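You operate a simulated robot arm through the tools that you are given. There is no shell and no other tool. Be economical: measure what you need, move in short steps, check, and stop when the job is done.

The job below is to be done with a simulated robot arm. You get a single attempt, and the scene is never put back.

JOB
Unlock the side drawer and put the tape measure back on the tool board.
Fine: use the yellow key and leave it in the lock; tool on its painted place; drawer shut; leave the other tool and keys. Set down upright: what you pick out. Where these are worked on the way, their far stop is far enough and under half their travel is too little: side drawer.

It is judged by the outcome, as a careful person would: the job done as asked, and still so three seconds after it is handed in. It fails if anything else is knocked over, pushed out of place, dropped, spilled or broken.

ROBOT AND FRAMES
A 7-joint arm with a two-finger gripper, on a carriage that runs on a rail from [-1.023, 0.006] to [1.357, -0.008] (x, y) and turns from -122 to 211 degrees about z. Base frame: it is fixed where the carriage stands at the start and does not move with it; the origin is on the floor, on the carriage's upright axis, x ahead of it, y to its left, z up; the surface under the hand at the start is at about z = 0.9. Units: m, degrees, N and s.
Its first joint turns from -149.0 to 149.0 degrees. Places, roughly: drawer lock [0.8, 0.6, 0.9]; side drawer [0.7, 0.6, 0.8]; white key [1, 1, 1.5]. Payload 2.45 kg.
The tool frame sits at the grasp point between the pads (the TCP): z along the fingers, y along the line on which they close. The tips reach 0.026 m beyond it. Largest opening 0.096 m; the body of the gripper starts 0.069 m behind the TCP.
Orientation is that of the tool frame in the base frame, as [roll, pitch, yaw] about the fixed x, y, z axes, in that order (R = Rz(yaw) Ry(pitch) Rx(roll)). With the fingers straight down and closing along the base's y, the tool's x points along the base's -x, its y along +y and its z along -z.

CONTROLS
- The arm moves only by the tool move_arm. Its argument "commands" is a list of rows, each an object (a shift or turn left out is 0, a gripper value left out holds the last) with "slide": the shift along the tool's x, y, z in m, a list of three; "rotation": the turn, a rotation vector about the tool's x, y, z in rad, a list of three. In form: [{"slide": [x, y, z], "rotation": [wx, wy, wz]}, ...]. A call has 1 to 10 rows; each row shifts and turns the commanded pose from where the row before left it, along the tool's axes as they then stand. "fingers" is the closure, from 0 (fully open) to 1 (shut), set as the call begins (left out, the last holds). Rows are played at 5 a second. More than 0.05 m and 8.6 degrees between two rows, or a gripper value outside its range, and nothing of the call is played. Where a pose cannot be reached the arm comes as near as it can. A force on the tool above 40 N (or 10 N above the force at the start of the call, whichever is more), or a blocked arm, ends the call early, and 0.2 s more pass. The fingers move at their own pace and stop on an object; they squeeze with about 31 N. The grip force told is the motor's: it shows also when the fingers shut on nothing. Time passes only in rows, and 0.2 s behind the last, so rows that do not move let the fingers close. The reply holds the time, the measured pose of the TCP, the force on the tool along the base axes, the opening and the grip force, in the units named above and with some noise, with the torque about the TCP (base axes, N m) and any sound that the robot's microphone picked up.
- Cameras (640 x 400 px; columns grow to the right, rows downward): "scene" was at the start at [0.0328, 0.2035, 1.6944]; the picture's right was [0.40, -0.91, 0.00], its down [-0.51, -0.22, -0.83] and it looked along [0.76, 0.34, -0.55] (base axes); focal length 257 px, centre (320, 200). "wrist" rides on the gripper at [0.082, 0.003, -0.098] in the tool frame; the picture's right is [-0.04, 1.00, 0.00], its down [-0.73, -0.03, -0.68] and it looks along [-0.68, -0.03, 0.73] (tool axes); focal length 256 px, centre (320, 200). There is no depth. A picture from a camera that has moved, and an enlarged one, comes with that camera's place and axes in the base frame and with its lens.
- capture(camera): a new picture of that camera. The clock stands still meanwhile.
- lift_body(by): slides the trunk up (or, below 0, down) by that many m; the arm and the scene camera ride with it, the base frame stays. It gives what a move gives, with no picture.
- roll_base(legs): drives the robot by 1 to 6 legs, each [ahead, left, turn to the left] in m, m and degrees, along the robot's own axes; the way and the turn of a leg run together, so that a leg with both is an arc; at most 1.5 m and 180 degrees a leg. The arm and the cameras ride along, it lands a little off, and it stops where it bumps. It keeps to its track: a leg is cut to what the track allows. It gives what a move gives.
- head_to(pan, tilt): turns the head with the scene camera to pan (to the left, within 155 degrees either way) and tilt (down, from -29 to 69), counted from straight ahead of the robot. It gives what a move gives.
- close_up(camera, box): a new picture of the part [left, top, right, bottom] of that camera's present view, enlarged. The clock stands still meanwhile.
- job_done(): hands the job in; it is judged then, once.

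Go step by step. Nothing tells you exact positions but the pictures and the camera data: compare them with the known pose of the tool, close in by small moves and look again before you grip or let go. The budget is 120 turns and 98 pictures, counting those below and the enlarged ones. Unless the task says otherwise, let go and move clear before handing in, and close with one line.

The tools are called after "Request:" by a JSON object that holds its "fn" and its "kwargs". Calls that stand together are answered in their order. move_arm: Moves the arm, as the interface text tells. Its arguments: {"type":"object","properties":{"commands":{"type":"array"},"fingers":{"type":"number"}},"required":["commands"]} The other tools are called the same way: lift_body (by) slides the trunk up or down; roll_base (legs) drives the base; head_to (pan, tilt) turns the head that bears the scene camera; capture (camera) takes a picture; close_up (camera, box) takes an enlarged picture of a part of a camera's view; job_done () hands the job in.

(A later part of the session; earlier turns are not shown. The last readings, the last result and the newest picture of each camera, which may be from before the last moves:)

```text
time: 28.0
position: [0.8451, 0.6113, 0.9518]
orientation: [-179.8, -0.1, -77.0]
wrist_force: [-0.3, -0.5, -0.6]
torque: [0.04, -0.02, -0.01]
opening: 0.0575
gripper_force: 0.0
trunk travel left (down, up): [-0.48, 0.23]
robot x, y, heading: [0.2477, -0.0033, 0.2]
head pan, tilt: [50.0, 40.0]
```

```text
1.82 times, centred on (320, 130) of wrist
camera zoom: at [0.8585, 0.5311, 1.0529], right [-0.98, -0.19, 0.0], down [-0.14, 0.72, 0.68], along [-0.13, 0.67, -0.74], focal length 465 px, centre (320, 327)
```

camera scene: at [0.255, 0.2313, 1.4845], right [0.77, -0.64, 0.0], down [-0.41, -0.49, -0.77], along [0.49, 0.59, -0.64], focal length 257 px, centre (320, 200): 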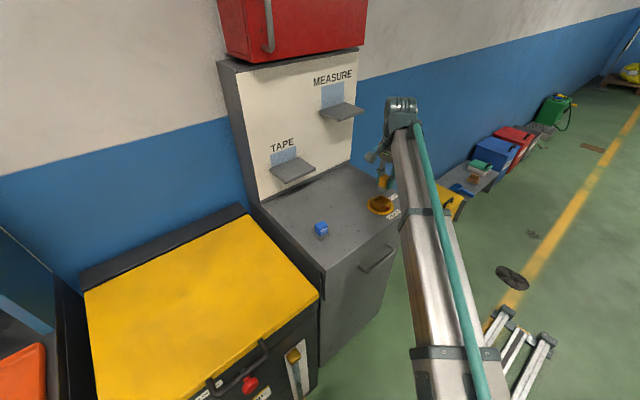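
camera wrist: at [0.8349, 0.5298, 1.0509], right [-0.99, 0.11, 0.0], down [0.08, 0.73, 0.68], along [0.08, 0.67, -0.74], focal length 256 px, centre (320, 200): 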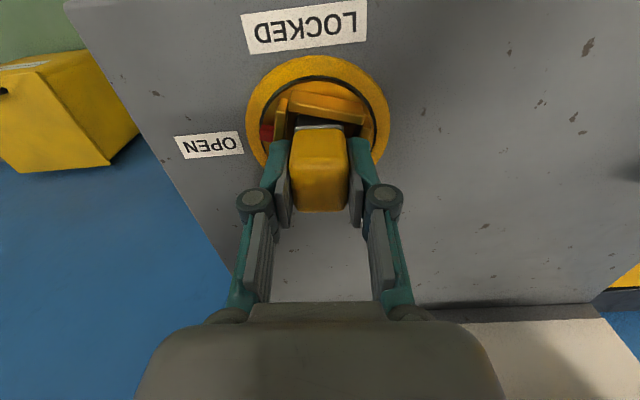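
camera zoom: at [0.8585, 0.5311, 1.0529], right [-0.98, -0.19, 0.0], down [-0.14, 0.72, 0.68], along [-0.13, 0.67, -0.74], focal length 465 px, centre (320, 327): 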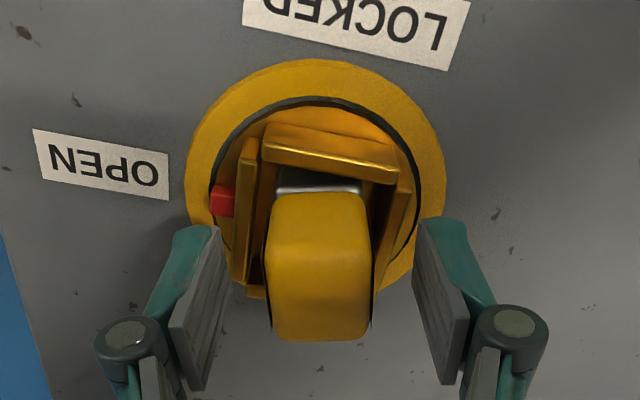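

The key stands in the lock at OPEN. I'll raise the hand clear and view the drawer front and handle.

Request:
{"fn": "move_arm", "kwargs": {"commands": [{"slide": [0, 0, -0.02]}, {"slide": [0, 0, -0.04]}, {"slide": [0, 0, -0.05]}, {"slide": [0, 0, -0.05]}, {"rotation": [0, 0, 0.14]}, {"rotation": [0, 0, 0.14]}, {"rotation": [0, 0, 0.14]}], "fingers": 0}}

Request:
{"fn": "close_up", "kwargs": {"camera": "scene", "box": [260, 140, 460, 380]}}

Request:
{"fn": "capture", "kwargs": {"camera": "wrist"}}

```text
time: 29.6
position: [0.8438, 0.6118, 1.1132]
orientation: [180.0, -0.1, -101.1]
wrist_force: [-0.6, -0.3, -0.5]
torque: [-0.01, 0.03, -0.01]
opening: 0.0957
gripper_force: 0.0
trunk travel left (down, up): [-0.48, 0.23]
robot x, y, heading: [0.2503, 0.0008, -0.0]
head pan, tilt: [50.0, 40.0]
```

```text
1.67 times, centred on (360, 260) of scene
camera zoom: at [0.255, 0.2312, 1.4845], right [0.77, -0.64, 0.0], down [-0.41, -0.49, -0.77], along [0.49, 0.59, -0.64], focal length 428 px, centre (253, 100)
```

zoom: 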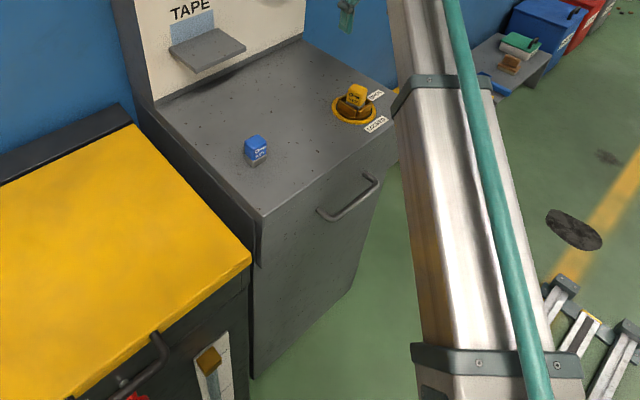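

```text
55 pictures are left
camera wrist: at [0.8239, 0.5323, 1.2128], right [-0.97, 0.23, 0.0], down [0.17, 0.72, 0.68], along [0.16, 0.66, -0.74], focal length 256 px, centre (320, 200)
```

wrist: 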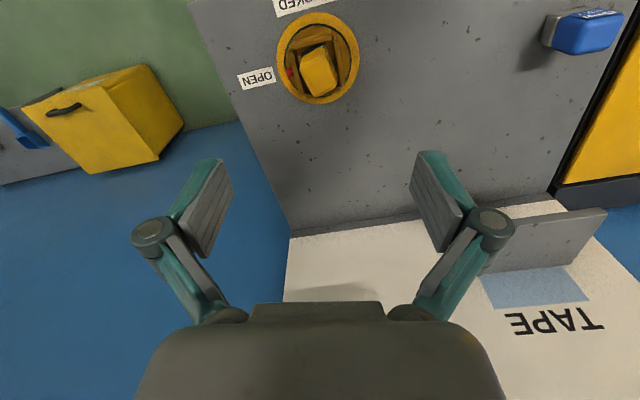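

The handle bar is at about x 0.68–0.83, y 0.51, z 0.77, on a front face at y = 0.54. I'll turn the hand back, draw it out in front of the drawer, and then point the fingers toward +y.

Request:
{"fn": "move_arm", "kwargs": {"commands": [{"rotation": [0, 0, 0.138]}, {"rotation": [0, 0, 0.138]}, {"rotation": [0, 0, 0.138]}, {"rotation": [0, 0, 0.138]}, {"rotation": [0, 0, 0.138]}, {"rotation": [0, 0, 0.138]}, {"rotation": [0, 0, 0.138]}, {"rotation": [0, 0, 0.138]}, {"rotation": [0, 0, 0.138]}, {"rotation": [0, 0, 0.138]}]}}

Request:
{"fn": "move_arm", "kwargs": {"commands": [{"slide": [0.02, -0.04, 0]}, {"slide": [0.02, -0.04, 0]}, {"slide": [0.02, -0.04, 0]}, {"slide": [0.02, -0.04, 0]}, {"slide": [0.02, -0.04, 0]}, {"slide": [0, -0.04, 0]}, {"slide": [0, -0.04, 0]}, {}]}}

Request:
{"fn": "move_arm", "kwargs": {"commands": [{"rotation": [-0.14, 0, 0]}, {"rotation": [-0.14, 0, 0]}, {"rotation": [-0.14, 0, 0]}, {"rotation": [-0.14, 0, 0]}, {"rotation": [-0.14, 0, 0]}, {"rotation": [-0.14, 0, 0]}, {}]}}

```text
time: 31.8
position: [0.8448, 0.6104, 1.1135]
orientation: [-180.0, 0.0, 179.8]
wrist_force: [-0.7, -0.4, -0.1]
torque: [0.03, 0.0, -0.02]
opening: 0.0959
gripper_force: 0.0
trunk travel left (down, up): [-0.48, 0.23]
robot x, y, heading: [0.2465, -0.0024, -0.0]
head pan, tilt: [50.0, 40.0]
```

```text
time: 33.6
position: [0.7679, 0.3566, 1.0411]
orientation: [179.8, 0.5, 180.0]
wrist_force: [0.0, -0.4, -0.7]
torque: [-0.03, 0.02, 0.0]
opening: 0.0959
gripper_force: 0.1
out of reach, approached as far as the arm can: row 3, 4, 5, 6, 7
trunk travel left (down, up): [-0.48, 0.23]
robot x, y, heading: [0.2464, -0.0004, -0.1]
head pan, tilt: [50.0, 40.0]
```

```text
time: 35.2
position: [0.77, 0.3553, 1.041]
orientation: [132.0, 0.1, 179.9]
wrist_force: [-0.9, 0.6, -0.5]
torque: [0.0, 0.02, 0.0]
opening: 0.0958
gripper_force: 0.1
trunk travel left (down, up): [-0.48, 0.23]
robot x, y, heading: [0.248, -0.0005, 0.0]
head pan, tilt: [50.0, 40.0]
```

The hand is tilting well. I'll continue to horizontal and lower the trunk.

Request:
{"fn": "move_arm", "kwargs": {"commands": [{"rotation": [-0.14, 0, 0]}, {"rotation": [-0.14, 0, 0]}, {"rotation": [-0.14, 0, 0]}, {"rotation": [-0.14, 0, 0]}, {"rotation": [-0.14, 0, 0]}, {}]}}

Request:
{"fn": "lift_body", "kwargs": {"by": -0.25}}

Request:
{"fn": "capture", "kwargs": {"camera": "wrist"}}

Request:
{"fn": "capture", "kwargs": {"camera": "scene"}}

```text
time: 36.6
position: [0.7716, 0.3549, 1.0399]
orientation: [91.8, 0.0, 179.9]
wrist_force: [0.0, 0.6, 0.7]
torque: [0.01, 0.0, 0.04]
opening: 0.0962
gripper_force: 0.1
trunk travel left (down, up): [-0.48, 0.23]
robot x, y, heading: [0.2534, -0.003, -0.2]
head pan, tilt: [50.0, 40.0]
```

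```text
time: 39.2
position: [0.7702, 0.3555, 0.7895]
orientation: [91.9, 0.1, 179.9]
wrist_force: [-0.1, 0.6, 0.6]
torque: [0.02, 0.0, -0.02]
opening: 0.0958
gripper_force: 0.2
trunk travel left (down, up): [-0.23, 0.48]
robot x, y, heading: [0.2488, -0.0016, -0.1]
head pan, tilt: [50.0, 40.0]
```

```text
54 pictures are left
camera wrist: at [0.6885, 0.2577, 0.7979], right [0.04, 0.03, 1.0], down [0.73, -0.68, -0.01], along [0.68, 0.73, -0.05], focal length 256 px, centre (320, 200)
```

wrist: 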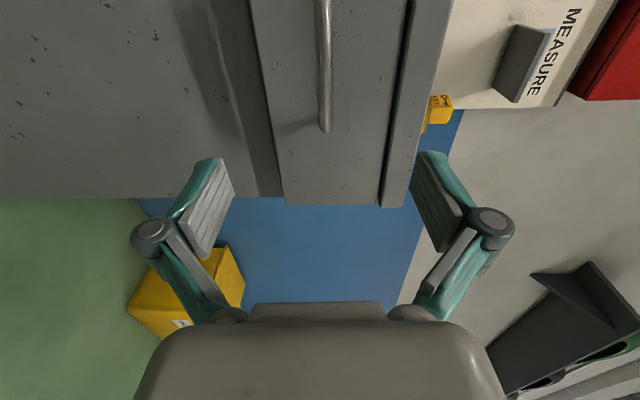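

```text
53 pictures are left
camera scene: at [0.255, 0.2312, 1.2346], right [0.77, -0.64, 0.0], down [-0.41, -0.49, -0.77], along [0.49, 0.59, -0.64], focal length 257 px, centre (320, 200)
```

scene: 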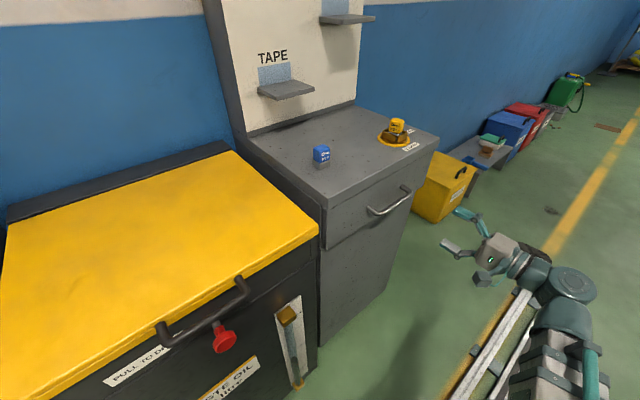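

The hand is horizontal at the handle's height (z ≈ 0.79). I'll shift toward the handle's centre and advance part of the way.

Request:
{"fn": "move_arm", "kwargs": {"commands": [{"slide": [0.015, 0, 0.02]}, {"slide": [0.01, 0, 0.03]}, {"slide": [0, 0, 0.03]}, {}]}}

Request:
{"fn": "capture", "kwargs": {"camera": "wrist"}}

Request:
{"fn": "close_up", "kwargs": {"camera": "scene", "box": [320, 140, 480, 260]}}

```text
time: 40.2
position: [0.746, 0.4345, 0.7892]
orientation: [91.9, 0.1, 179.9]
wrist_force: [0.2, 0.7, 0.3]
torque: [0.01, -0.01, -0.01]
opening: 0.0961
gripper_force: 0.1
trunk travel left (down, up): [-0.23, 0.48]
robot x, y, heading: [0.248, -0.0029, -0.2]
head pan, tilt: [50.0, 40.0]
```

```text
52 pictures are left
camera wrist: at [0.663, 0.3359, 0.7971], right [0.04, 0.03, 1.0], down [0.73, -0.68, -0.01], along [0.68, 0.73, -0.05], focal length 256 px, centre (320, 200)
```

wrist: 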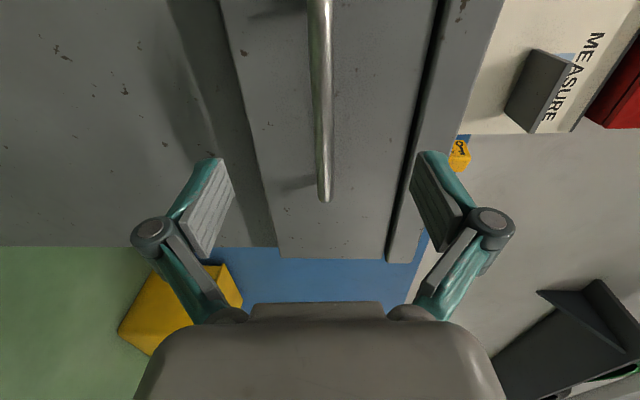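

```text
3.33 times, centred on (400, 200) of scene
camera zoom: at [0.255, 0.2312, 1.2345], right [0.77, -0.64, 0.0], down [-0.41, -0.49, -0.77], along [0.49, 0.59, -0.64], focal length 856 px, centre (53, 200)
```

zoom: 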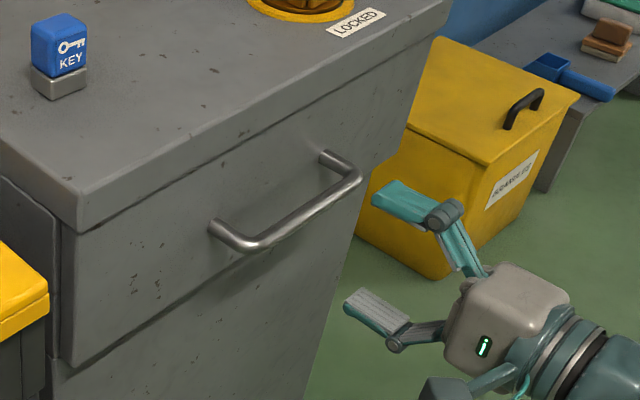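

The bar triangulates to y ≈ 0.505, z ≈ 0.79. I'll advance 0.06 so that it lies between the pads, then check.

Request:
{"fn": "move_arm", "kwargs": {"commands": [{"slide": [0, 0, 0.03]}, {"slide": [0, 0, 0.03]}, {}]}}

Request:
{"fn": "capture", "kwargs": {"camera": "wrist"}}

```text
time: 41.0
position: [0.7468, 0.4935, 0.7863]
orientation: [91.9, 0.1, 180.0]
wrist_force: [0.5, -0.6, 0.4]
torque: [0.02, 0.02, 0.02]
opening: 0.0962
gripper_force: 0.0
trunk travel left (down, up): [-0.23, 0.48]
robot x, y, heading: [0.2479, -0.0044, -0.0]
head pan, tilt: [50.0, 40.0]
```

```text
50 pictures are left
camera wrist: at [0.6643, 0.3954, 0.7943], right [0.04, 0.03, 1.0], down [0.73, -0.68, -0.01], along [0.68, 0.73, -0.05], focal length 256 px, centre (320, 200)
```

wrist: 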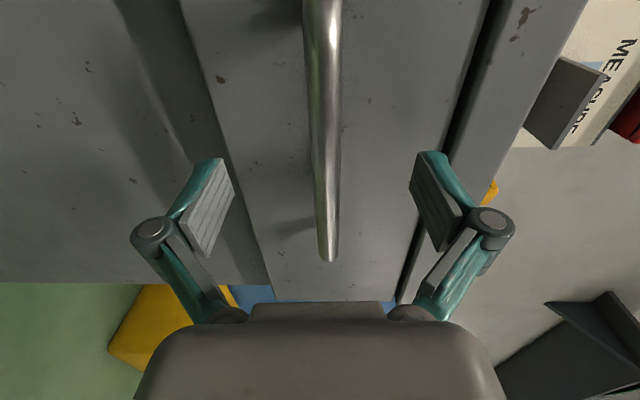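

The bar is centred between the fingers. I'll close on it.

Request:
{"fn": "move_arm", "kwargs": {"commands": [{}, {}, {}, {}, {}, {}], "fingers": 1}}

Request:
{"fn": "move_arm", "kwargs": {"commands": [{"slide": [0, 0, -0.01]}, {"slide": [0, 0, -0.02]}, {"slide": [0, 0, -0.02]}, {}]}}

Request:
{"fn": "capture", "kwargs": {"camera": "scene"}}

```text
time: 42.4
position: [0.7476, 0.4918, 0.7899]
orientation: [91.5, 0.0, 179.9]
wrist_force: [6.5, 0.7, 33.6]
torque: [0.12, -0.04, 0.28]
opening: 0.0128
gripper_force: 39.5
trunk travel left (down, up): [-0.23, 0.48]
robot x, y, heading: [0.2492, -0.0014, -0.1]
head pan, tilt: [50.0, 40.0]
```

```text
time: 43.4
position: [0.7464, 0.444, 0.7901]
orientation: [91.5, 0.0, 179.9]
wrist_force: [13.4, 0.0, 31.6]
torque: [0.2, -0.02, 0.24]
opening: 0.013
gripper_force: 39.8
trunk travel left (down, up): [-0.23, 0.48]
robot x, y, heading: [0.2489, -0.0022, -0.2]
head pan, tilt: [50.0, 40.0]
```

```text
49 pictures are left
camera scene: at [0.2545, 0.2297, 1.2348], right [0.77, -0.64, 0.0], down [-0.41, -0.49, -0.77], along [0.49, 0.59, -0.64], focal length 257 px, centre (320, 200)
```

scene: 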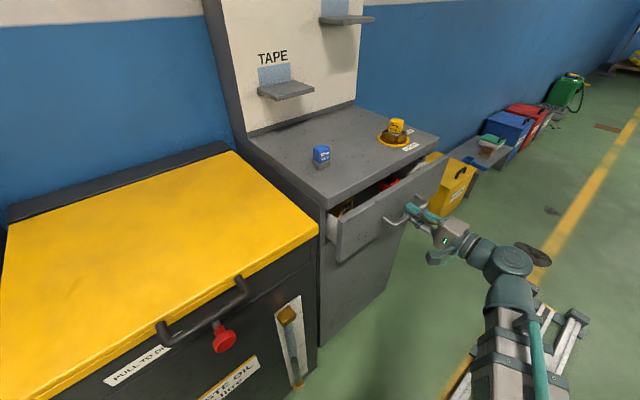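

The drawer is unlocked and sliding. I'll relieve the side load and keep pulling.

Request:
{"fn": "move_arm", "kwargs": {"commands": [{"slide": [-0.001, 0.003, -0.02]}, {"slide": [0, 0, -0.025]}, {"slide": [0, 0, -0.025]}, {"slide": [0, 0, -0.025]}, {"slide": [0, 0, -0.025]}, {}]}}

Request:
{"fn": "capture", "kwargs": {"camera": "scene"}}

```text
time: 45.0
position: [0.7454, 0.3257, 0.7897]
orientation: [92.7, 0.1, -179.8]
wrist_force: [0.7, 0.7, -12.5]
torque: [-0.1, 0.09, 0.4]
opening: 0.0127
gripper_force: 39.3
trunk travel left (down, up): [-0.23, 0.48]
robot x, y, heading: [0.2503, -0.0046, -0.0]
head pan, tilt: [50.0, 40.0]
stopped in row 6: the force on the tool passed its limit at 45 N (the readings are from after the stop); the commanded pose is now the measured one
```

```text
48 pictures are left
camera scene: at [0.2555, 0.2317, 1.2349], right [0.77, -0.64, 0.0], down [-0.41, -0.49, -0.77], along [0.49, 0.59, -0.64], focal length 257 px, centre (320, 200)
```

scene: 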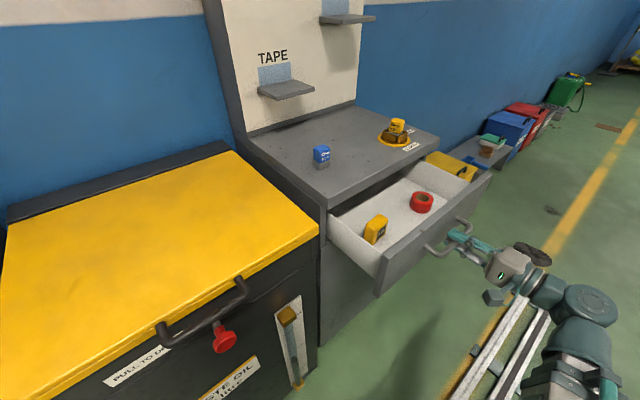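

The drawer is open at its stop, holding a yellow tape measure and a red roll of tape. So "MEASURE" is the tape measure's place; I'll zoom in before letting go.

Request:
{"fn": "close_up", "kwargs": {"camera": "scene", "box": [320, 160, 500, 300]}}

Request:
{"fn": "move_arm", "kwargs": {"commands": [{}, {}, {}], "fingers": 0}}

Request:
{"fn": "move_arm", "kwargs": {"commands": [{"slide": [0, 0, -0.02]}, {"slide": [0, 0, -0.03]}, {"slide": [0, 0, -0.03]}, {}]}}

```text
2.86 times, centred on (410, 230) of scene
camera zoom: at [0.2555, 0.2317, 1.2349], right [0.77, -0.64, 0.0], down [-0.41, -0.49, -0.77], along [0.49, 0.59, -0.64], focal length 733 px, centre (63, 114)
```

zoom: 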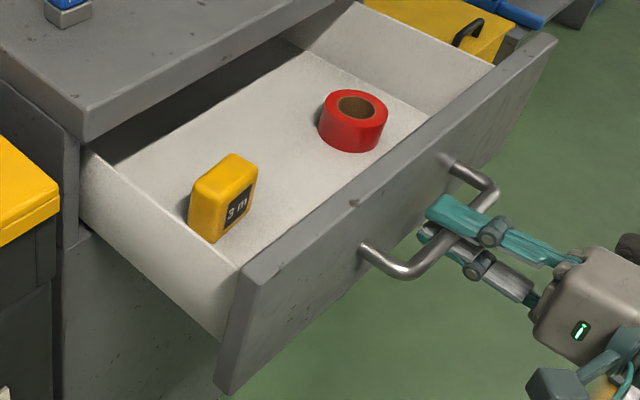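

```text
time: 45.8
position: [0.7446, 0.3253, 0.7906]
orientation: [92.5, 0.2, -179.8]
wrist_force: [0.2, 0.4, -0.6]
torque: [0.02, 0.04, 0.01]
opening: 0.0962
gripper_force: 0.1
trunk travel left (down, up): [-0.23, 0.48]
robot x, y, heading: [0.2477, -0.0051, 0.1]
head pan, tilt: [50.0, 40.0]
```

```text
time: 46.8
position: [0.7567, 0.2466, 0.7945]
orientation: [92.4, 0.1, -179.6]
wrist_force: [0.5, 0.2, -0.2]
torque: [-0.03, 0.0, 0.03]
opening: 0.096
gripper_force: 0.0
out of reach, approached as far as the arm can: row 1, 2, 3
trunk travel left (down, up): [-0.23, 0.48]
robot x, y, heading: [0.2464, -0.0021, -0.0]
head pan, tilt: [50.0, 40.0]
```

The handle is released and the hand is clear. I'll raise the trunk, point the fingers down again, and move the base back 0.1 m for a better reach into the drawer.

Request:
{"fn": "lift_body", "kwargs": {"by": 0.35}}

Request:
{"fn": "roll_base", "kwargs": {"legs": [[-0.1, 0, 0]]}}

Request:
{"fn": "move_arm", "kwargs": {"commands": [{"rotation": [0.14, 0, 0]}, {"rotation": [0.14, 0, 0]}, {"rotation": [0.14, 0, 0]}, {"rotation": [0.14, 0, 0]}, {"rotation": [0.14, 0, 0]}, {"rotation": [0.14, 0, 0]}, {"rotation": [0.14, 0, 0]}, {"rotation": [0.14, 0, 0]}, {"rotation": [0.14, 0, 0]}, {"rotation": [0.14, 0, 0]}]}}

Request:
{"fn": "move_arm", "kwargs": {"commands": [{"rotation": [0.13, 0, 0]}, {}]}}

Request:
{"fn": "capture", "kwargs": {"camera": "wrist"}}

Request:
{"fn": "capture", "kwargs": {"camera": "scene"}}

```text
time: 50.2
position: [0.7582, 0.2469, 1.1457]
orientation: [92.5, 0.1, -179.7]
wrist_force: [0.4, 0.0, -0.2]
torque: [0.01, -0.03, 0.05]
opening: 0.096
gripper_force: 0.1
trunk travel left (down, up): [-0.58, 0.13]
robot x, y, heading: [0.2523, -0.002, -0.3]
head pan, tilt: [50.0, 40.0]
```

```text
time: 51.3
position: [0.6579, 0.2466, 1.1446]
orientation: [92.5, 0.0, -179.8]
wrist_force: [-0.6, 0.4, -0.4]
torque: [0.0, 0.01, -0.02]
opening: 0.096
gripper_force: 0.0
trunk travel left (down, up): [-0.58, 0.13]
robot x, y, heading: [0.1568, -0.0015, -0.0]
head pan, tilt: [50.0, 40.0]
```

```text
time: 53.5
position: [0.6598, 0.2466, 1.1425]
orientation: [172.6, 0.4, -179.7]
wrist_force: [0.2, 0.4, 0.0]
torque: [0.0, 0.01, 0.0]
opening: 0.096
gripper_force: 0.1
out of reach, approached as far as the arm can: row 10
trunk travel left (down, up): [-0.58, 0.13]
robot x, y, heading: [0.1521, -0.002, -0.1]
head pan, tilt: [50.0, 40.0]
```

```text
time: 54.1
position: [0.6703, 0.2547, 1.1179]
orientation: [179.9, 0.8, -179.8]
wrist_force: [0.6, 0.3, -0.3]
torque: [-0.02, 0.01, -0.02]
opening: 0.0962
gripper_force: 0.0
out of reach, approached as far as the arm can: row 1
trunk travel left (down, up): [-0.58, 0.13]
robot x, y, heading: [0.1473, -0.0009, -0.1]
head pan, tilt: [50.0, 40.0]
```

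```text
46 pictures are left
camera wrist: at [0.5871, 0.2564, 1.216], right [0.04, 1.0, 0.0], down [0.72, -0.03, 0.69], along [0.69, -0.02, -0.72], focal length 256 px, centre (320, 200)
```

wrist: 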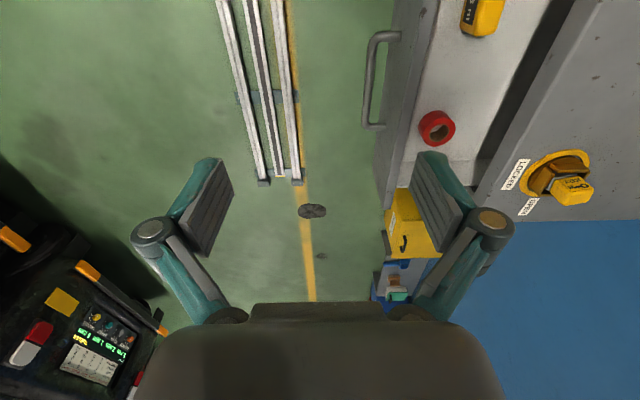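

```text
45 pictures are left
camera scene: at [0.1563, 0.2324, 1.5844], right [0.76, -0.64, 0.0], down [-0.41, -0.49, -0.77], along [0.49, 0.59, -0.64], focal length 257 px, centre (320, 200)
```

scene: 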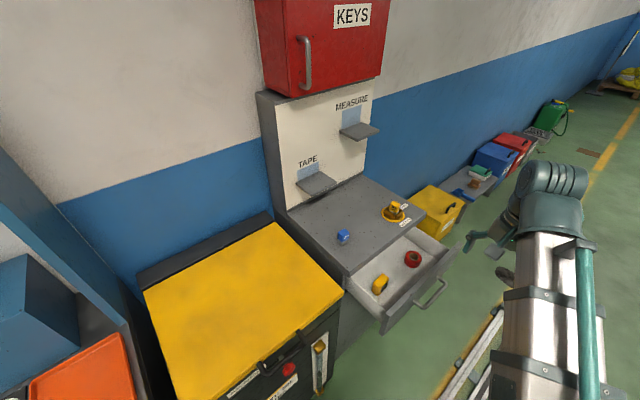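

The tape measure stands in the drawer near (0.63, 0.46). I'll move over it and look.

Request:
{"fn": "move_arm", "kwargs": {"commands": [{"slide": [0.01, 0.04, 0]}, {"slide": [0.01, 0.04, 0]}, {"slide": [0.01, 0.04, 0]}, {"slide": [0.01, 0.04, 0]}, {"slide": [0.01, 0.03, 0]}, {}]}}

Request:
{"fn": "capture", "kwargs": {"camera": "wrist"}}

Request:
{"fn": "close_up", "kwargs": {"camera": "scene", "box": [340, 220, 460, 320]}}

```text
time: 55.5
position: [0.6196, 0.4397, 1.1183]
orientation: [-179.9, 0.1, -179.8]
wrist_force: [0.7, 0.0, 0.1]
torque: [0.01, 0.02, -0.01]
opening: 0.0959
gripper_force: 0.1
trunk travel left (down, up): [-0.58, 0.13]
robot x, y, heading: [0.1518, -0.0029, -0.1]
head pan, tilt: [50.0, 40.0]
```

```text
44 pictures are left
camera wrist: at [0.5367, 0.4452, 1.2182], right [0.04, 1.0, 0.0], down [0.73, -0.02, 0.68], along [0.68, -0.03, -0.73], focal length 256 px, centre (320, 200)
```

wrist: 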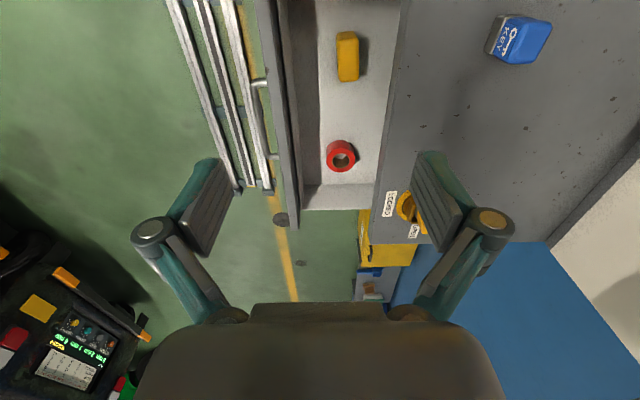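

```text
4.00 times, centred on (400, 270) of scene
camera zoom: at [0.1562, 0.232, 1.5845], right [0.76, -0.64, 0.0], down [-0.41, -0.49, -0.77], along [0.49, 0.59, -0.64], focal length 1027 px, centre (0, -80)
```

zoom: 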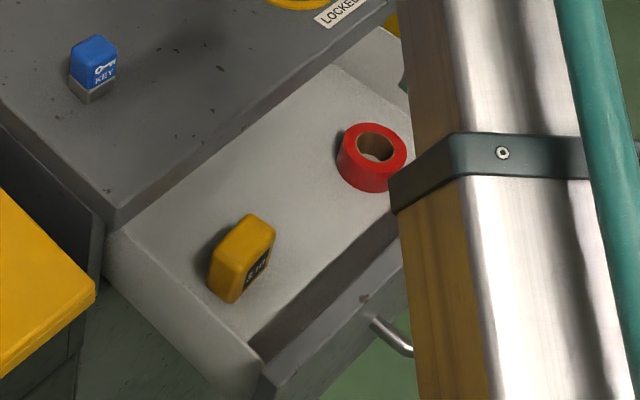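

The measure is about 0.05 long in x and 0.03 thick in y, centred near (0.636, 0.478). I'll partly close the fingers to keep them clear of the cabinet edge, and lower for a closer look.

Request:
{"fn": "move_arm", "kwargs": {"commands": [{"slide": [-0.008, 0.02, 0.03]}, {"slide": [-0.008, 0.018, 0.04]}, {"slide": [0, 0, 0.04]}, {}], "fingers": 0.4}}

Request:
{"fn": "capture", "kwargs": {"camera": "wrist"}}

Request:
{"fn": "close_up", "kwargs": {"camera": "scene", "box": [340, 220, 460, 320]}}

```text
time: 56.5
position: [0.6349, 0.4798, 1.0053]
orientation: [-179.8, 0.0, -179.8]
wrist_force: [-0.4, -0.6, 0.1]
torque: [-0.01, 0.02, -0.01]
opening: 0.0574
gripper_force: 0.2
trunk travel left (down, up): [-0.58, 0.13]
robot x, y, heading: [0.1464, -0.0012, -0.2]
head pan, tilt: [50.0, 40.0]
```

```text
42 pictures are left
camera wrist: at [0.5535, 0.4838, 1.1051], right [0.04, 1.0, 0.0], down [0.73, -0.02, 0.68], along [0.68, -0.03, -0.73], focal length 256 px, centre (320, 200)
```

wrist: 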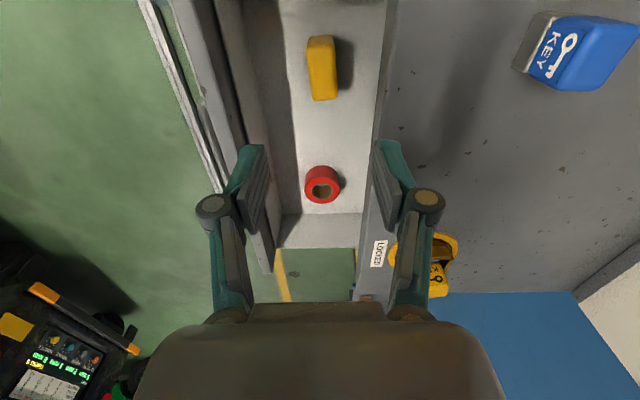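

```text
4.00 times, centred on (400, 270) of scene
camera zoom: at [0.1563, 0.2319, 1.5845], right [0.76, -0.64, 0.0], down [-0.41, -0.49, -0.77], along [0.49, 0.59, -0.64], focal length 1027 px, centre (0, -80)
```

zoom: 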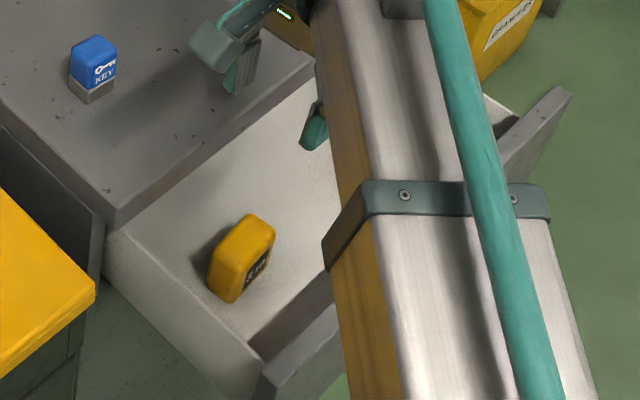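

Combining views, the measure stands at about x 0.616–0.668, y 0.480, z 0.75–0.805. I'll descend to just above it and check.

Request:
{"fn": "move_arm", "kwargs": {"commands": [{"slide": [-0.007, 0, 0.04]}, {"slide": [0, 0, 0.04]}, {"slide": [0, 0, 0.04]}, {"slide": [0, 0, 0.03]}, {}]}}

Request:
{"fn": "capture", "kwargs": {"camera": "wrist"}}

Request:
{"fn": "close_up", "kwargs": {"camera": "scene", "box": [340, 220, 460, 320]}}

```text
time: 57.7
position: [0.6442, 0.482, 0.8573]
orientation: [-179.9, 0.1, -179.7]
wrist_force: [0.4, -0.5, 0.0]
torque: [-0.02, 0.05, -0.02]
opening: 0.0576
gripper_force: 0.2
trunk travel left (down, up): [-0.58, 0.13]
robot x, y, heading: [0.1497, -0.0015, -0.2]
head pan, tilt: [50.0, 40.0]
```

```text
40 pictures are left
camera wrist: at [0.5614, 0.4847, 0.956], right [0.04, 1.0, 0.0], down [0.73, -0.02, 0.68], along [0.68, -0.03, -0.73], focal length 256 px, centre (320, 200)
```

wrist: 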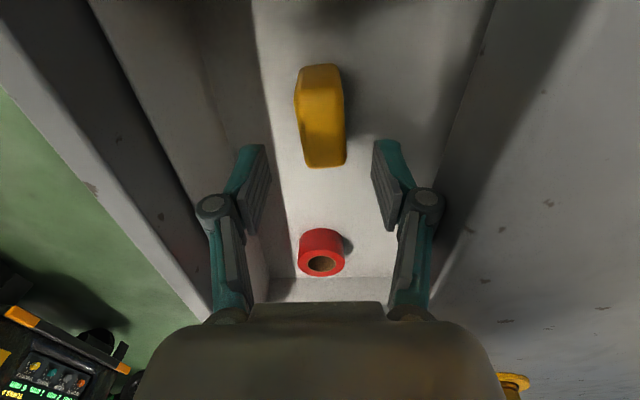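

```text
4.00 times, centred on (400, 270) of scene
camera zoom: at [0.1562, 0.2319, 1.5845], right [0.76, -0.64, 0.0], down [-0.41, -0.49, -0.77], along [0.49, 0.59, -0.64], focal length 1027 px, centre (0, -80)
```

zoom: 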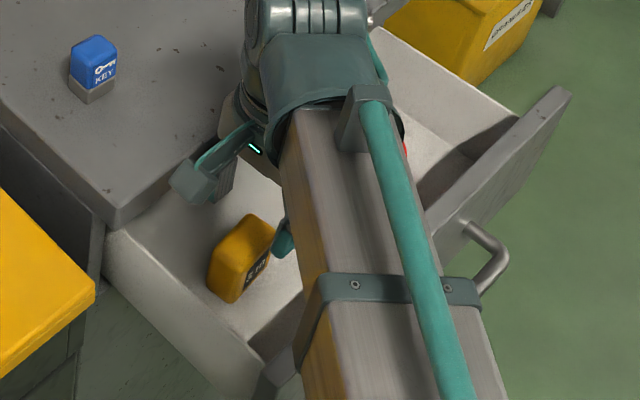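

The measure is centred between the fingers (y ≈ 0.482, x centre ≈ 0.641). I'll descend the last 5.5 cm gently.

Request:
{"fn": "move_arm", "kwargs": {"commands": [{"slide": [0.002, 0, 0.015]}, {"slide": [0, 0, 0.015]}, {"slide": [0, 0, 0.015]}, {"slide": [0, 0, 0.01]}, {}]}}

Request:
{"fn": "capture", "kwargs": {"camera": "wrist"}}

Request:
{"fn": "capture", "kwargs": {"camera": "scene"}}

```text
time: 58.9
position: [0.6416, 0.4804, 0.802]
orientation: [-179.8, 0.2, -179.8]
wrist_force: [0.8, 0.0, 0.6]
torque: [0.02, 0.02, 0.01]
opening: 0.0577
gripper_force: 0.2
trunk travel left (down, up): [-0.58, 0.13]
robot x, y, heading: [0.1502, -0.0011, -0.0]
head pan, tilt: [50.0, 40.0]
```

```text
38 pictures are left
camera wrist: at [0.5596, 0.4837, 0.9012], right [0.04, 1.0, 0.0], down [0.73, -0.02, 0.68], along [0.68, -0.03, -0.73], focal length 256 px, centre (320, 200)
```

wrist: 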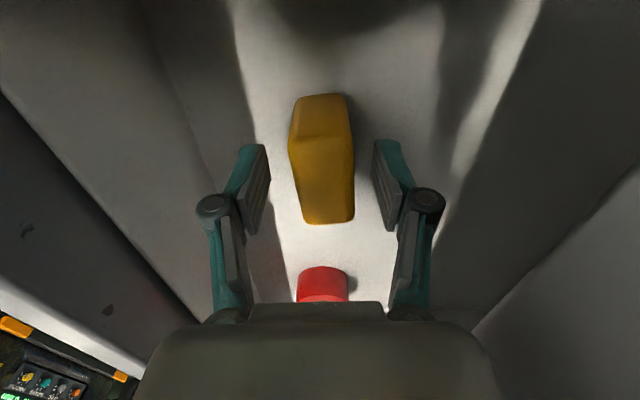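

```text
37 pictures are left
camera scene: at [0.1562, 0.2318, 1.5845], right [0.76, -0.64, 0.0], down [-0.41, -0.49, -0.77], along [0.49, 0.59, -0.64], focal length 257 px, centre (320, 200)
```

scene: 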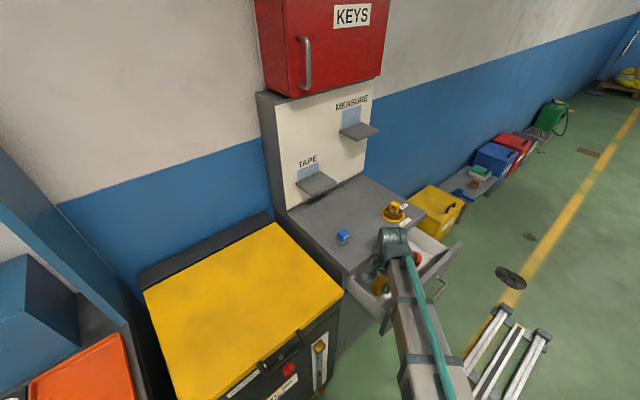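

The pads straddle the measure. I'll close on it.

Request:
{"fn": "move_arm", "kwargs": {"commands": [{}, {}, {}, {}], "fingers": 1}}

Request:
{"fn": "move_arm", "kwargs": {"commands": [{"slide": [0, 0, -0.01]}, {"slide": [0, 0, -0.02]}, {}]}}

Request:
{"fn": "capture", "kwargs": {"camera": "wrist"}}

```text
time: 59.9
position: [0.6426, 0.4798, 0.8034]
orientation: [-179.8, 0.1, -179.9]
wrist_force: [0.7, -0.4, 1.6]
torque: [-0.02, -0.02, -0.04]
opening: 0.0312
gripper_force: 30.8
trunk travel left (down, up): [-0.58, 0.13]
robot x, y, heading: [0.1515, -0.0014, -0.0]
head pan, tilt: [50.0, 40.0]
```

```text
time: 60.7
position: [0.6418, 0.4806, 0.8345]
orientation: [-179.8, 0.0, -179.7]
wrist_force: [-0.2, -0.2, -1.8]
torque: [0.01, 0.03, -0.01]
opening: 0.0315
gripper_force: 30.7
trunk travel left (down, up): [-0.58, 0.13]
robot x, y, heading: [0.1527, -0.0006, -0.1]
head pan, tilt: [50.0, 40.0]
```

```text
36 pictures are left
camera wrist: at [0.5592, 0.484, 0.9334], right [0.04, 1.0, 0.0], down [0.73, -0.02, 0.68], along [0.68, -0.03, -0.73], focal length 256 px, centre (320, 200)
```

wrist: 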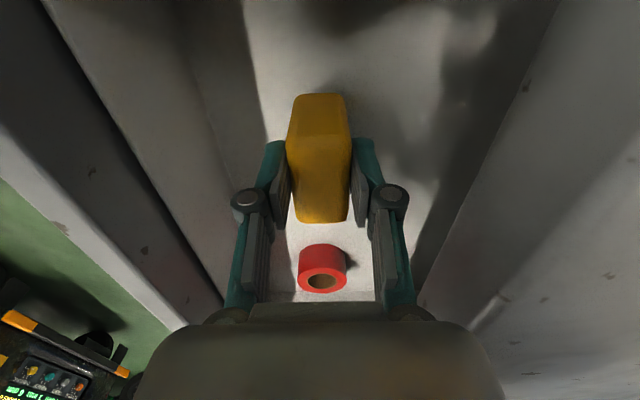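

I have the tape measure. I'll lift it well clear of the drawer, then look at the board before planning the placement.

Request:
{"fn": "move_arm", "kwargs": {"commands": [{"slide": [0, 0, -0.04]}, {"slide": [0, 0, -0.05]}, {"slide": [0, 0, -0.05]}, {"slide": [0, 0, -0.05]}, {"slide": [0, 0, -0.05]}, {"slide": [0, 0, -0.04]}, {}]}}

Request:
{"fn": "roll_base", "kwargs": {"legs": [[0.2, 0, 0]]}}

Request:
{"fn": "head_to", "kwargs": {"pan": 58, "tilt": 28}}

Request:
{"fn": "capture", "kwargs": {"camera": "scene"}}

```text
time: 62.3
position: [0.6415, 0.4808, 1.1138]
orientation: [-179.8, 0.1, -179.8]
wrist_force: [-0.8, 0.1, -1.5]
torque: [0.0, 0.0, 0.02]
opening: 0.0313
gripper_force: 31.4
trunk travel left (down, up): [-0.58, 0.13]
robot x, y, heading: [0.1491, -0.0018, -0.0]
head pan, tilt: [50.0, 40.0]
```

```text
time: 63.9
position: [0.8433, 0.4791, 1.1121]
orientation: [-179.9, 0.1, -179.9]
wrist_force: [0.8, 0.1, -1.7]
torque: [0.01, 0.02, 0.03]
opening: 0.0312
gripper_force: 31.2
trunk travel left (down, up): [-0.58, 0.13]
robot x, y, heading: [0.3486, -0.0018, -0.4]
head pan, tilt: [50.0, 40.0]
```

```text
time: 64.7
position: [0.8444, 0.4787, 1.1134]
orientation: [-179.9, 0.1, -179.9]
wrist_force: [0.0, -0.5, -1.5]
torque: [0.01, 0.01, -0.02]
opening: 0.0312
gripper_force: 30.2
trunk travel left (down, up): [-0.58, 0.13]
robot x, y, heading: [0.3496, -0.0002, -0.1]
head pan, tilt: [58.0, 28.0]
```

```text
35 pictures are left
camera scene: at [0.3511, 0.2429, 1.603], right [0.85, -0.53, 0.0], down [-0.25, -0.4, -0.88], along [0.47, 0.75, -0.47], focal length 257 px, centre (320, 200)
```

scene: 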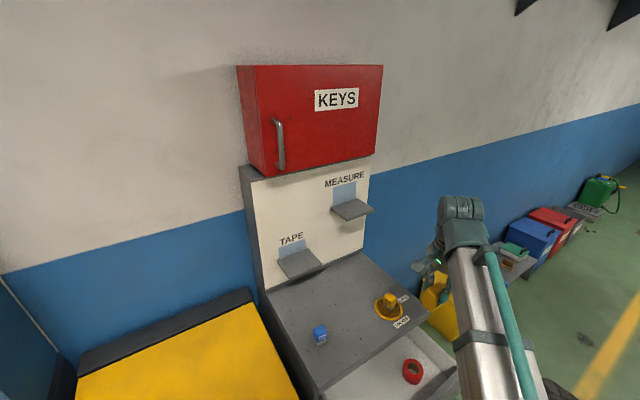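

Request:
{"fn": "close_up", "kwargs": {"camera": "scene", "box": [240, 140, 480, 310]}}

Request:
{"fn": "close_up", "kwargs": {"camera": "wrist", "box": [200, 0, 640, 400]}}

```text
2.35 times, centred on (360, 225) of scene
camera zoom: at [0.3511, 0.2429, 1.603], right [0.85, -0.53, 0.0], down [-0.25, -0.4, -0.88], along [0.47, 0.75, -0.47], focal length 604 px, centre (226, 141)
```

zoom: 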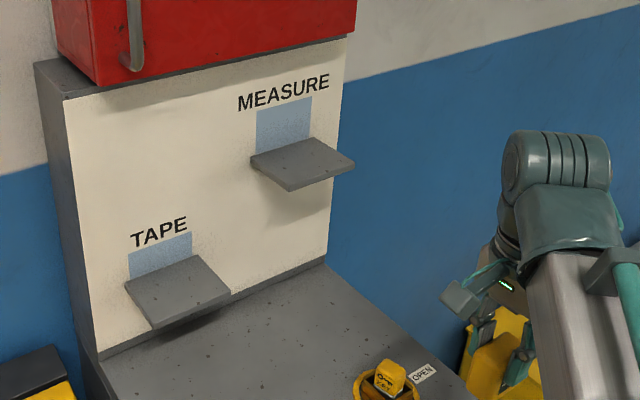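

```text
1.00 times, centred on (420, 200) of wrist (not enlarged: the box is as wide or as high as the picture)
camera zoom: at [0.7613, 0.482, 1.2118], right [0.04, 1.0, 0.0], down [0.73, -0.03, 0.68], along [0.68, -0.03, -0.73], focal length 256 px, centre (220, 200)
```

zoom: 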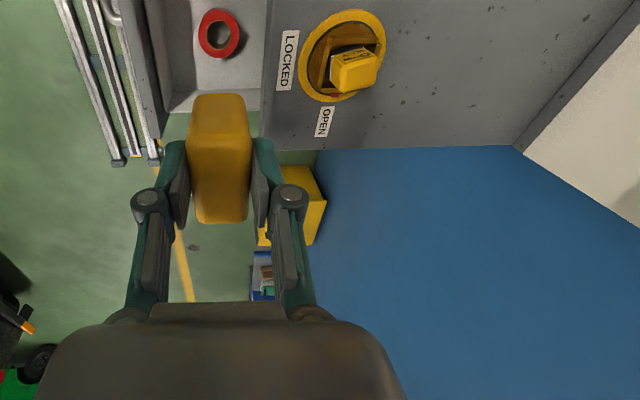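

The MEASURE shelf is at about x 0.80–0.92, y 0.79–0.89, z 1.16, with the key box above it. A straight-down hand would foul that box, so I'll stand the measure on the free cabinet top at (0.70, 0.655) and regrip it by its ends with the hand leaning outward.

Request:
{"fn": "move_arm", "kwargs": {"commands": [{"slide": [0.029, 0.035, 0]}, {"slide": [0.029, 0.035, 0]}, {"slide": [0.029, 0.035, 0]}, {"slide": [0.029, 0.035, 0]}, {"slide": [0.028, 0.036, 0]}, {"slide": [0, 0, 0.04]}, {"slide": [0, 0, 0.04]}, {"slide": [0, 0, 0.04]}, {}]}}

Request:
{"fn": "capture", "kwargs": {"camera": "wrist"}}

Request:
{"fn": "close_up", "kwargs": {"camera": "scene", "box": [260, 220, 440, 400]}}

```text
time: 66.7
position: [0.6991, 0.653, 0.9907]
orientation: [-179.9, 0.1, -179.8]
wrist_force: [-0.3, -0.1, -1.9]
torque: [-0.01, 0.01, 0.02]
opening: 0.031
gripper_force: 31.3
trunk travel left (down, up): [-0.58, 0.13]
robot x, y, heading: [0.3494, -0.0009, -0.5]
head pan, tilt: [58.0, 28.0]
```

```text
32 pictures are left
camera wrist: at [0.617, 0.6566, 1.0902], right [0.04, 1.0, 0.0], down [0.73, -0.03, 0.68], along [0.68, -0.03, -0.73], focal length 256 px, centre (320, 200)
```

wrist: 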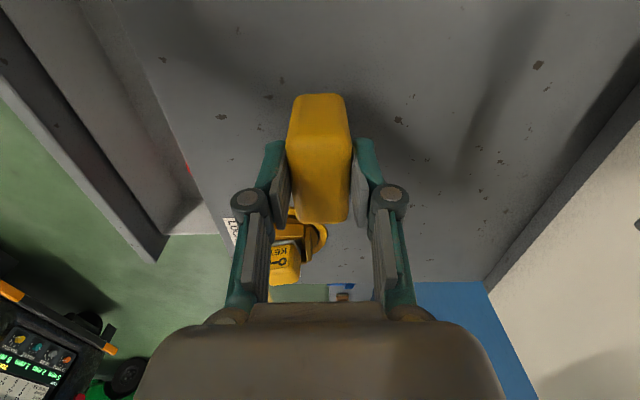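

```text
2.22 times, centred on (350, 310) of scene
camera zoom: at [0.3511, 0.2431, 1.603], right [0.85, -0.53, 0.0], down [-0.25, -0.4, -0.88], along [0.47, 0.75, -0.47], focal length 570 px, centre (253, -44)
```

zoom: 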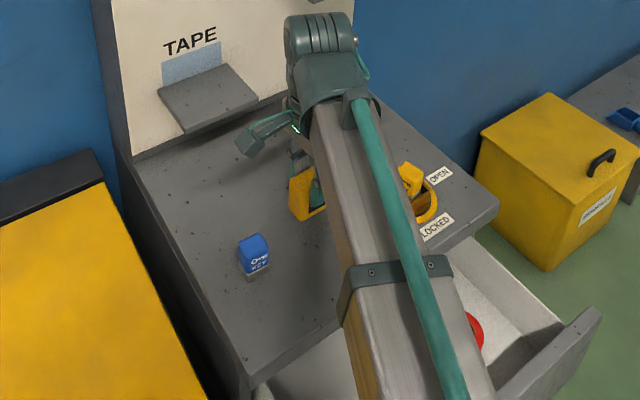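

The spot is clear. I'll lower to contact in small steps.

Request:
{"fn": "move_arm", "kwargs": {"commands": [{"slide": [0, 0, 0.02]}, {"slide": [0, 0, 0.018]}, {"slide": [0, 0, 0.002]}, {"slide": [0, 0, 0.002]}, {"slide": [0, 0, 0.002]}, {}]}}

```text
time: 68.1
position: [0.6985, 0.6536, 0.9489]
orientation: [-179.9, 0.2, -179.9]
wrist_force: [1.7, -0.8, 23.0]
torque: [-0.05, -0.01, 0.13]
opening: 0.0313
gripper_force: 31.2
trunk travel left (down, up): [-0.58, 0.13]
robot x, y, heading: [0.3496, -0.0046, -0.1]
head pan, tilt: [58.0, 28.0]
```

It is standing on the cabinet. I'll relax the push, open, and rise.

Request:
{"fn": "move_arm", "kwargs": {"commands": [{"slide": [0, 0, -0.002]}, {}]}}

Request:
{"fn": "move_arm", "kwargs": {"commands": [{}, {}, {"slide": [0, 0, -0.03]}, {"slide": [0, 0, -0.04]}, {"slide": [0, 0, -0.05]}, {"slide": [0, 0, -0.04]}, {}], "fingers": 0.3}}

Request:
{"fn": "capture", "kwargs": {"camera": "wrist"}}

```text
time: 68.7
position: [0.6987, 0.6536, 0.9502]
orientation: [-179.8, 0.1, -179.9]
wrist_force: [0.3, -2.0, 6.2]
torque: [-0.08, -0.24, -0.11]
opening: 0.0317
gripper_force: 30.9
trunk travel left (down, up): [-0.58, 0.13]
robot x, y, heading: [0.3543, -0.0003, -0.0]
head pan, tilt: [58.0, 28.0]
```

```text
time: 70.3
position: [0.6999, 0.653, 1.1129]
orientation: [-179.7, 0.2, -179.8]
wrist_force: [0.2, 0.2, 0.3]
torque: [0.04, -0.03, -0.03]
opening: 0.0672
gripper_force: 0.0
trunk travel left (down, up): [-0.58, 0.13]
robot x, y, heading: [0.3508, -0.0022, -0.3]
head pan, tilt: [58.0, 28.0]
```

```text
30 pictures are left
camera wrist: at [0.6167, 0.657, 1.2127], right [0.04, 1.0, 0.0], down [0.73, -0.03, 0.68], along [0.68, -0.03, -0.73], focal length 256 px, centre (320, 200)
```

wrist: 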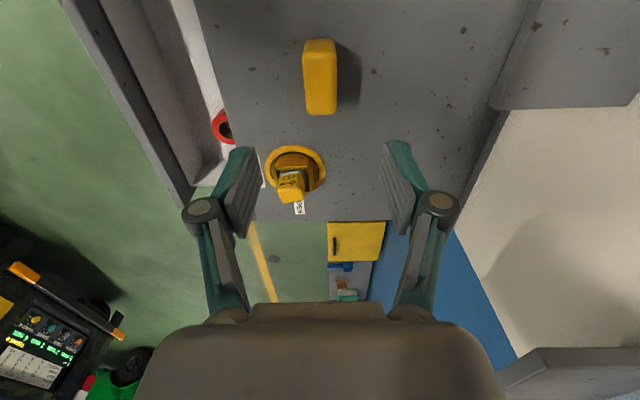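

The measure stands at about (0.704, 0.653). I'll turn the hand to yaw -90 so the fingers close along x, then lean it 35° outward.

Request:
{"fn": "move_arm", "kwargs": {"commands": [{"rotation": [0, 0, -0.145]}, {"rotation": [0, 0, -0.145]}, {"rotation": [0, 0, -0.145]}, {"rotation": [0, 0, -0.145]}, {"rotation": [0, 0, -0.145]}, {"rotation": [0, 0, -0.145]}, {"rotation": [0, 0, -0.145]}, {"rotation": [0, 0, -0.145]}, {"rotation": [0, 0, -0.145]}, {"rotation": [0, 0, -0.145]}], "fingers": 0}}

Request:
{"fn": "move_arm", "kwargs": {"commands": [{"rotation": [0, 0, -0.124]}, {"rotation": [0, -0.122, 0]}, {"rotation": [0, -0.122, 0]}, {"rotation": [0, -0.122, 0]}, {"rotation": [0, -0.122, 0]}, {"rotation": [0, -0.122, 0]}, {}]}}

Request:
{"fn": "capture", "kwargs": {"camera": "wrist"}}

Request:
{"fn": "capture", "kwargs": {"camera": "scene"}}

```text
time: 72.5
position: [0.6994, 0.6541, 1.1095]
orientation: [-179.8, -0.2, -96.6]
wrist_force: [0.8, -0.2, 0.0]
torque: [-0.01, -0.01, -0.03]
opening: 0.0961
gripper_force: 0.0
trunk travel left (down, up): [-0.58, 0.13]
robot x, y, heading: [0.3446, -0.0073, -0.2]
head pan, tilt: [58.0, 28.0]
```

```text
time: 74.1
position: [0.6995, 0.6537, 1.1098]
orientation: [-179.9, 34.9, -89.6]
wrist_force: [-0.5, 0.2, 0.5]
torque: [0.02, -0.02, 0.0]
opening: 0.0961
gripper_force: 0.0
trunk travel left (down, up): [-0.58, 0.13]
robot x, y, heading: [0.3495, -0.0028, -0.4]
head pan, tilt: [58.0, 28.0]
```

```text
29 pictures are left
camera wrist: at [0.6958, 0.5315, 1.1456], right [-1.0, 0.03, 0.02], down [0.03, 0.21, 0.98], along [0.02, 0.98, -0.21], focal length 256 px, centre (320, 200)
```

wrist: 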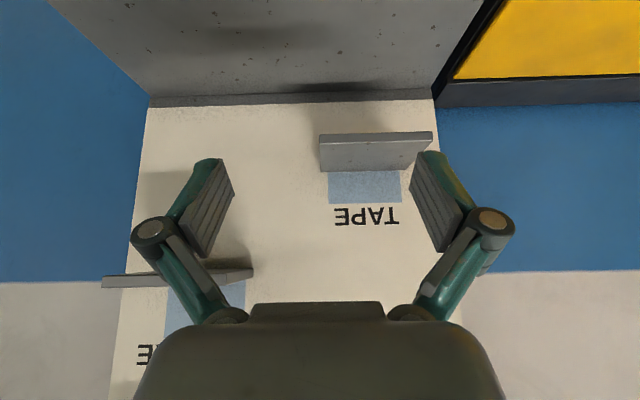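

```text
28 pictures are left
camera scene: at [0.351, 0.2428, 1.6031], right [0.85, -0.53, 0.0], down [-0.25, -0.4, -0.88], along [0.47, 0.75, -0.47], focal length 257 px, centre (320, 200)
```

scene: 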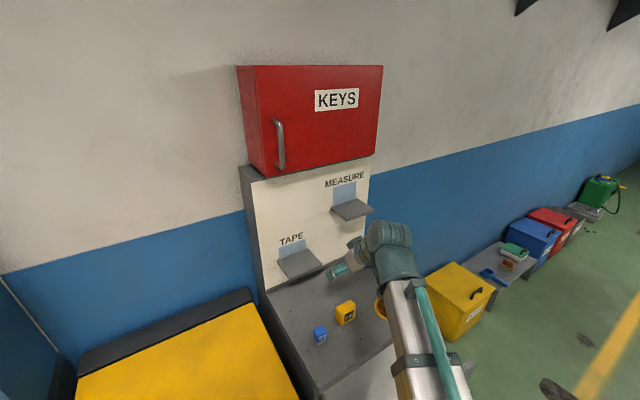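

The camera now faces the board squarely and puts the MEASURE patch centre at x ≈ 0.857. I'll lower toward the measure with the leaning hand and check.

Request:
{"fn": "move_arm", "kwargs": {"commands": [{"slide": [0.023, -0.004, 0.0328]}, {"slide": [0.023, 0, 0.0328]}, {"slide": [0.0115, 0, 0.0164]}, {}]}}

Request:
{"fn": "capture", "kwargs": {"camera": "wrist"}}

Request:
{"fn": "close_up", "kwargs": {"camera": "scene", "box": [280, 220, 440, 360]}}

```text
time: 75.1
position: [0.7022, 0.6543, 1.0092]
orientation: [-179.9, 34.8, -89.6]
wrist_force: [-0.6, 0.5, -0.3]
torque: [-0.03, -0.01, 0.0]
opening: 0.0958
gripper_force: 0.0
trunk travel left (down, up): [-0.58, 0.13]
robot x, y, heading: [0.3497, -0.0037, -0.3]
head pan, tilt: [58.0, 28.0]
```

```text
27 pictures are left
camera wrist: at [0.6996, 0.5306, 1.0444], right [-1.0, 0.03, 0.02], down [0.03, 0.21, 0.98], along [0.02, 0.98, -0.22], focal length 256 px, centre (320, 200)
```

wrist: 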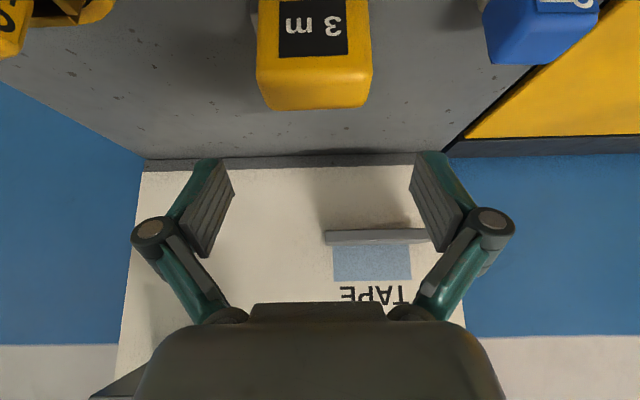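

```text
2.86 times, centred on (360, 290) of scene
camera zoom: at [0.351, 0.2429, 1.603], right [0.85, -0.53, 0.0], down [-0.25, -0.4, -0.88], along [0.47, 0.75, -0.47], focal length 733 px, centre (206, -57)
```

zoom: 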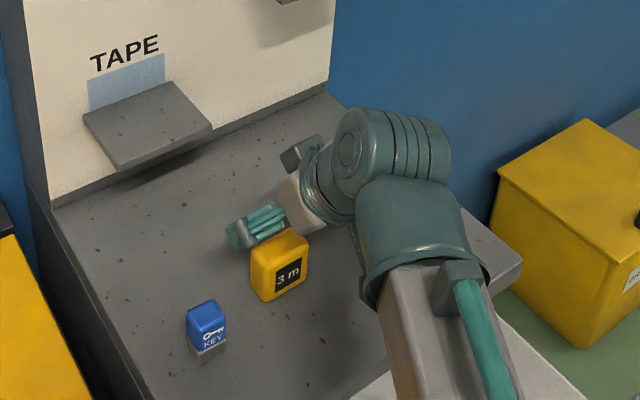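

The measure is centred on the fingers, with its top at z ≈ 0.957. I'll descend to z ≈ 0.937 and grip it by its ends.

Request:
{"fn": "move_arm", "kwargs": {"commands": [{"slide": [0.0115, -0.001, 0.0164]}, {"slide": [0.0115, 0, 0.0164]}, {"slide": [0.0115, 0, 0.0164]}, {"slide": [0.007, 0, 0.01]}, {}]}}

Request:
{"fn": "capture", "kwargs": {"camera": "wrist"}}

```text
time: 76.3
position: [0.7055, 0.6528, 0.9385]
orientation: [-179.9, 34.8, -89.6]
wrist_force: [0.2, 0.2, 0.1]
torque: [-0.01, -0.04, -0.02]
opening: 0.0961
gripper_force: 0.0
trunk travel left (down, up): [-0.58, 0.13]
robot x, y, heading: [0.3484, -0.0013, 0.0]
head pan, tilt: [58.0, 28.0]
```

```text
25 pictures are left
camera wrist: at [0.7008, 0.5301, 0.9732], right [-1.0, 0.03, 0.02], down [0.03, 0.21, 0.98], along [0.02, 0.98, -0.22], focal length 256 px, centre (320, 200)
```

wrist: 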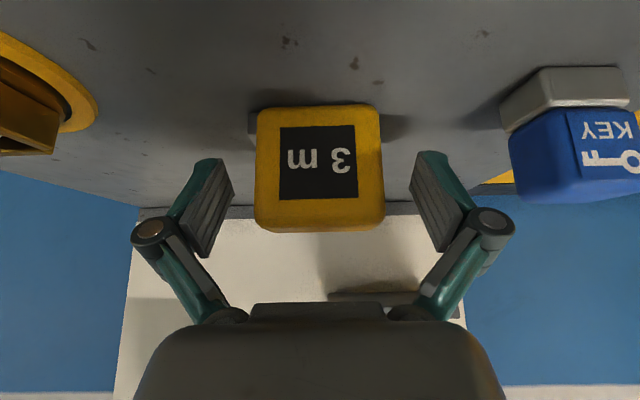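

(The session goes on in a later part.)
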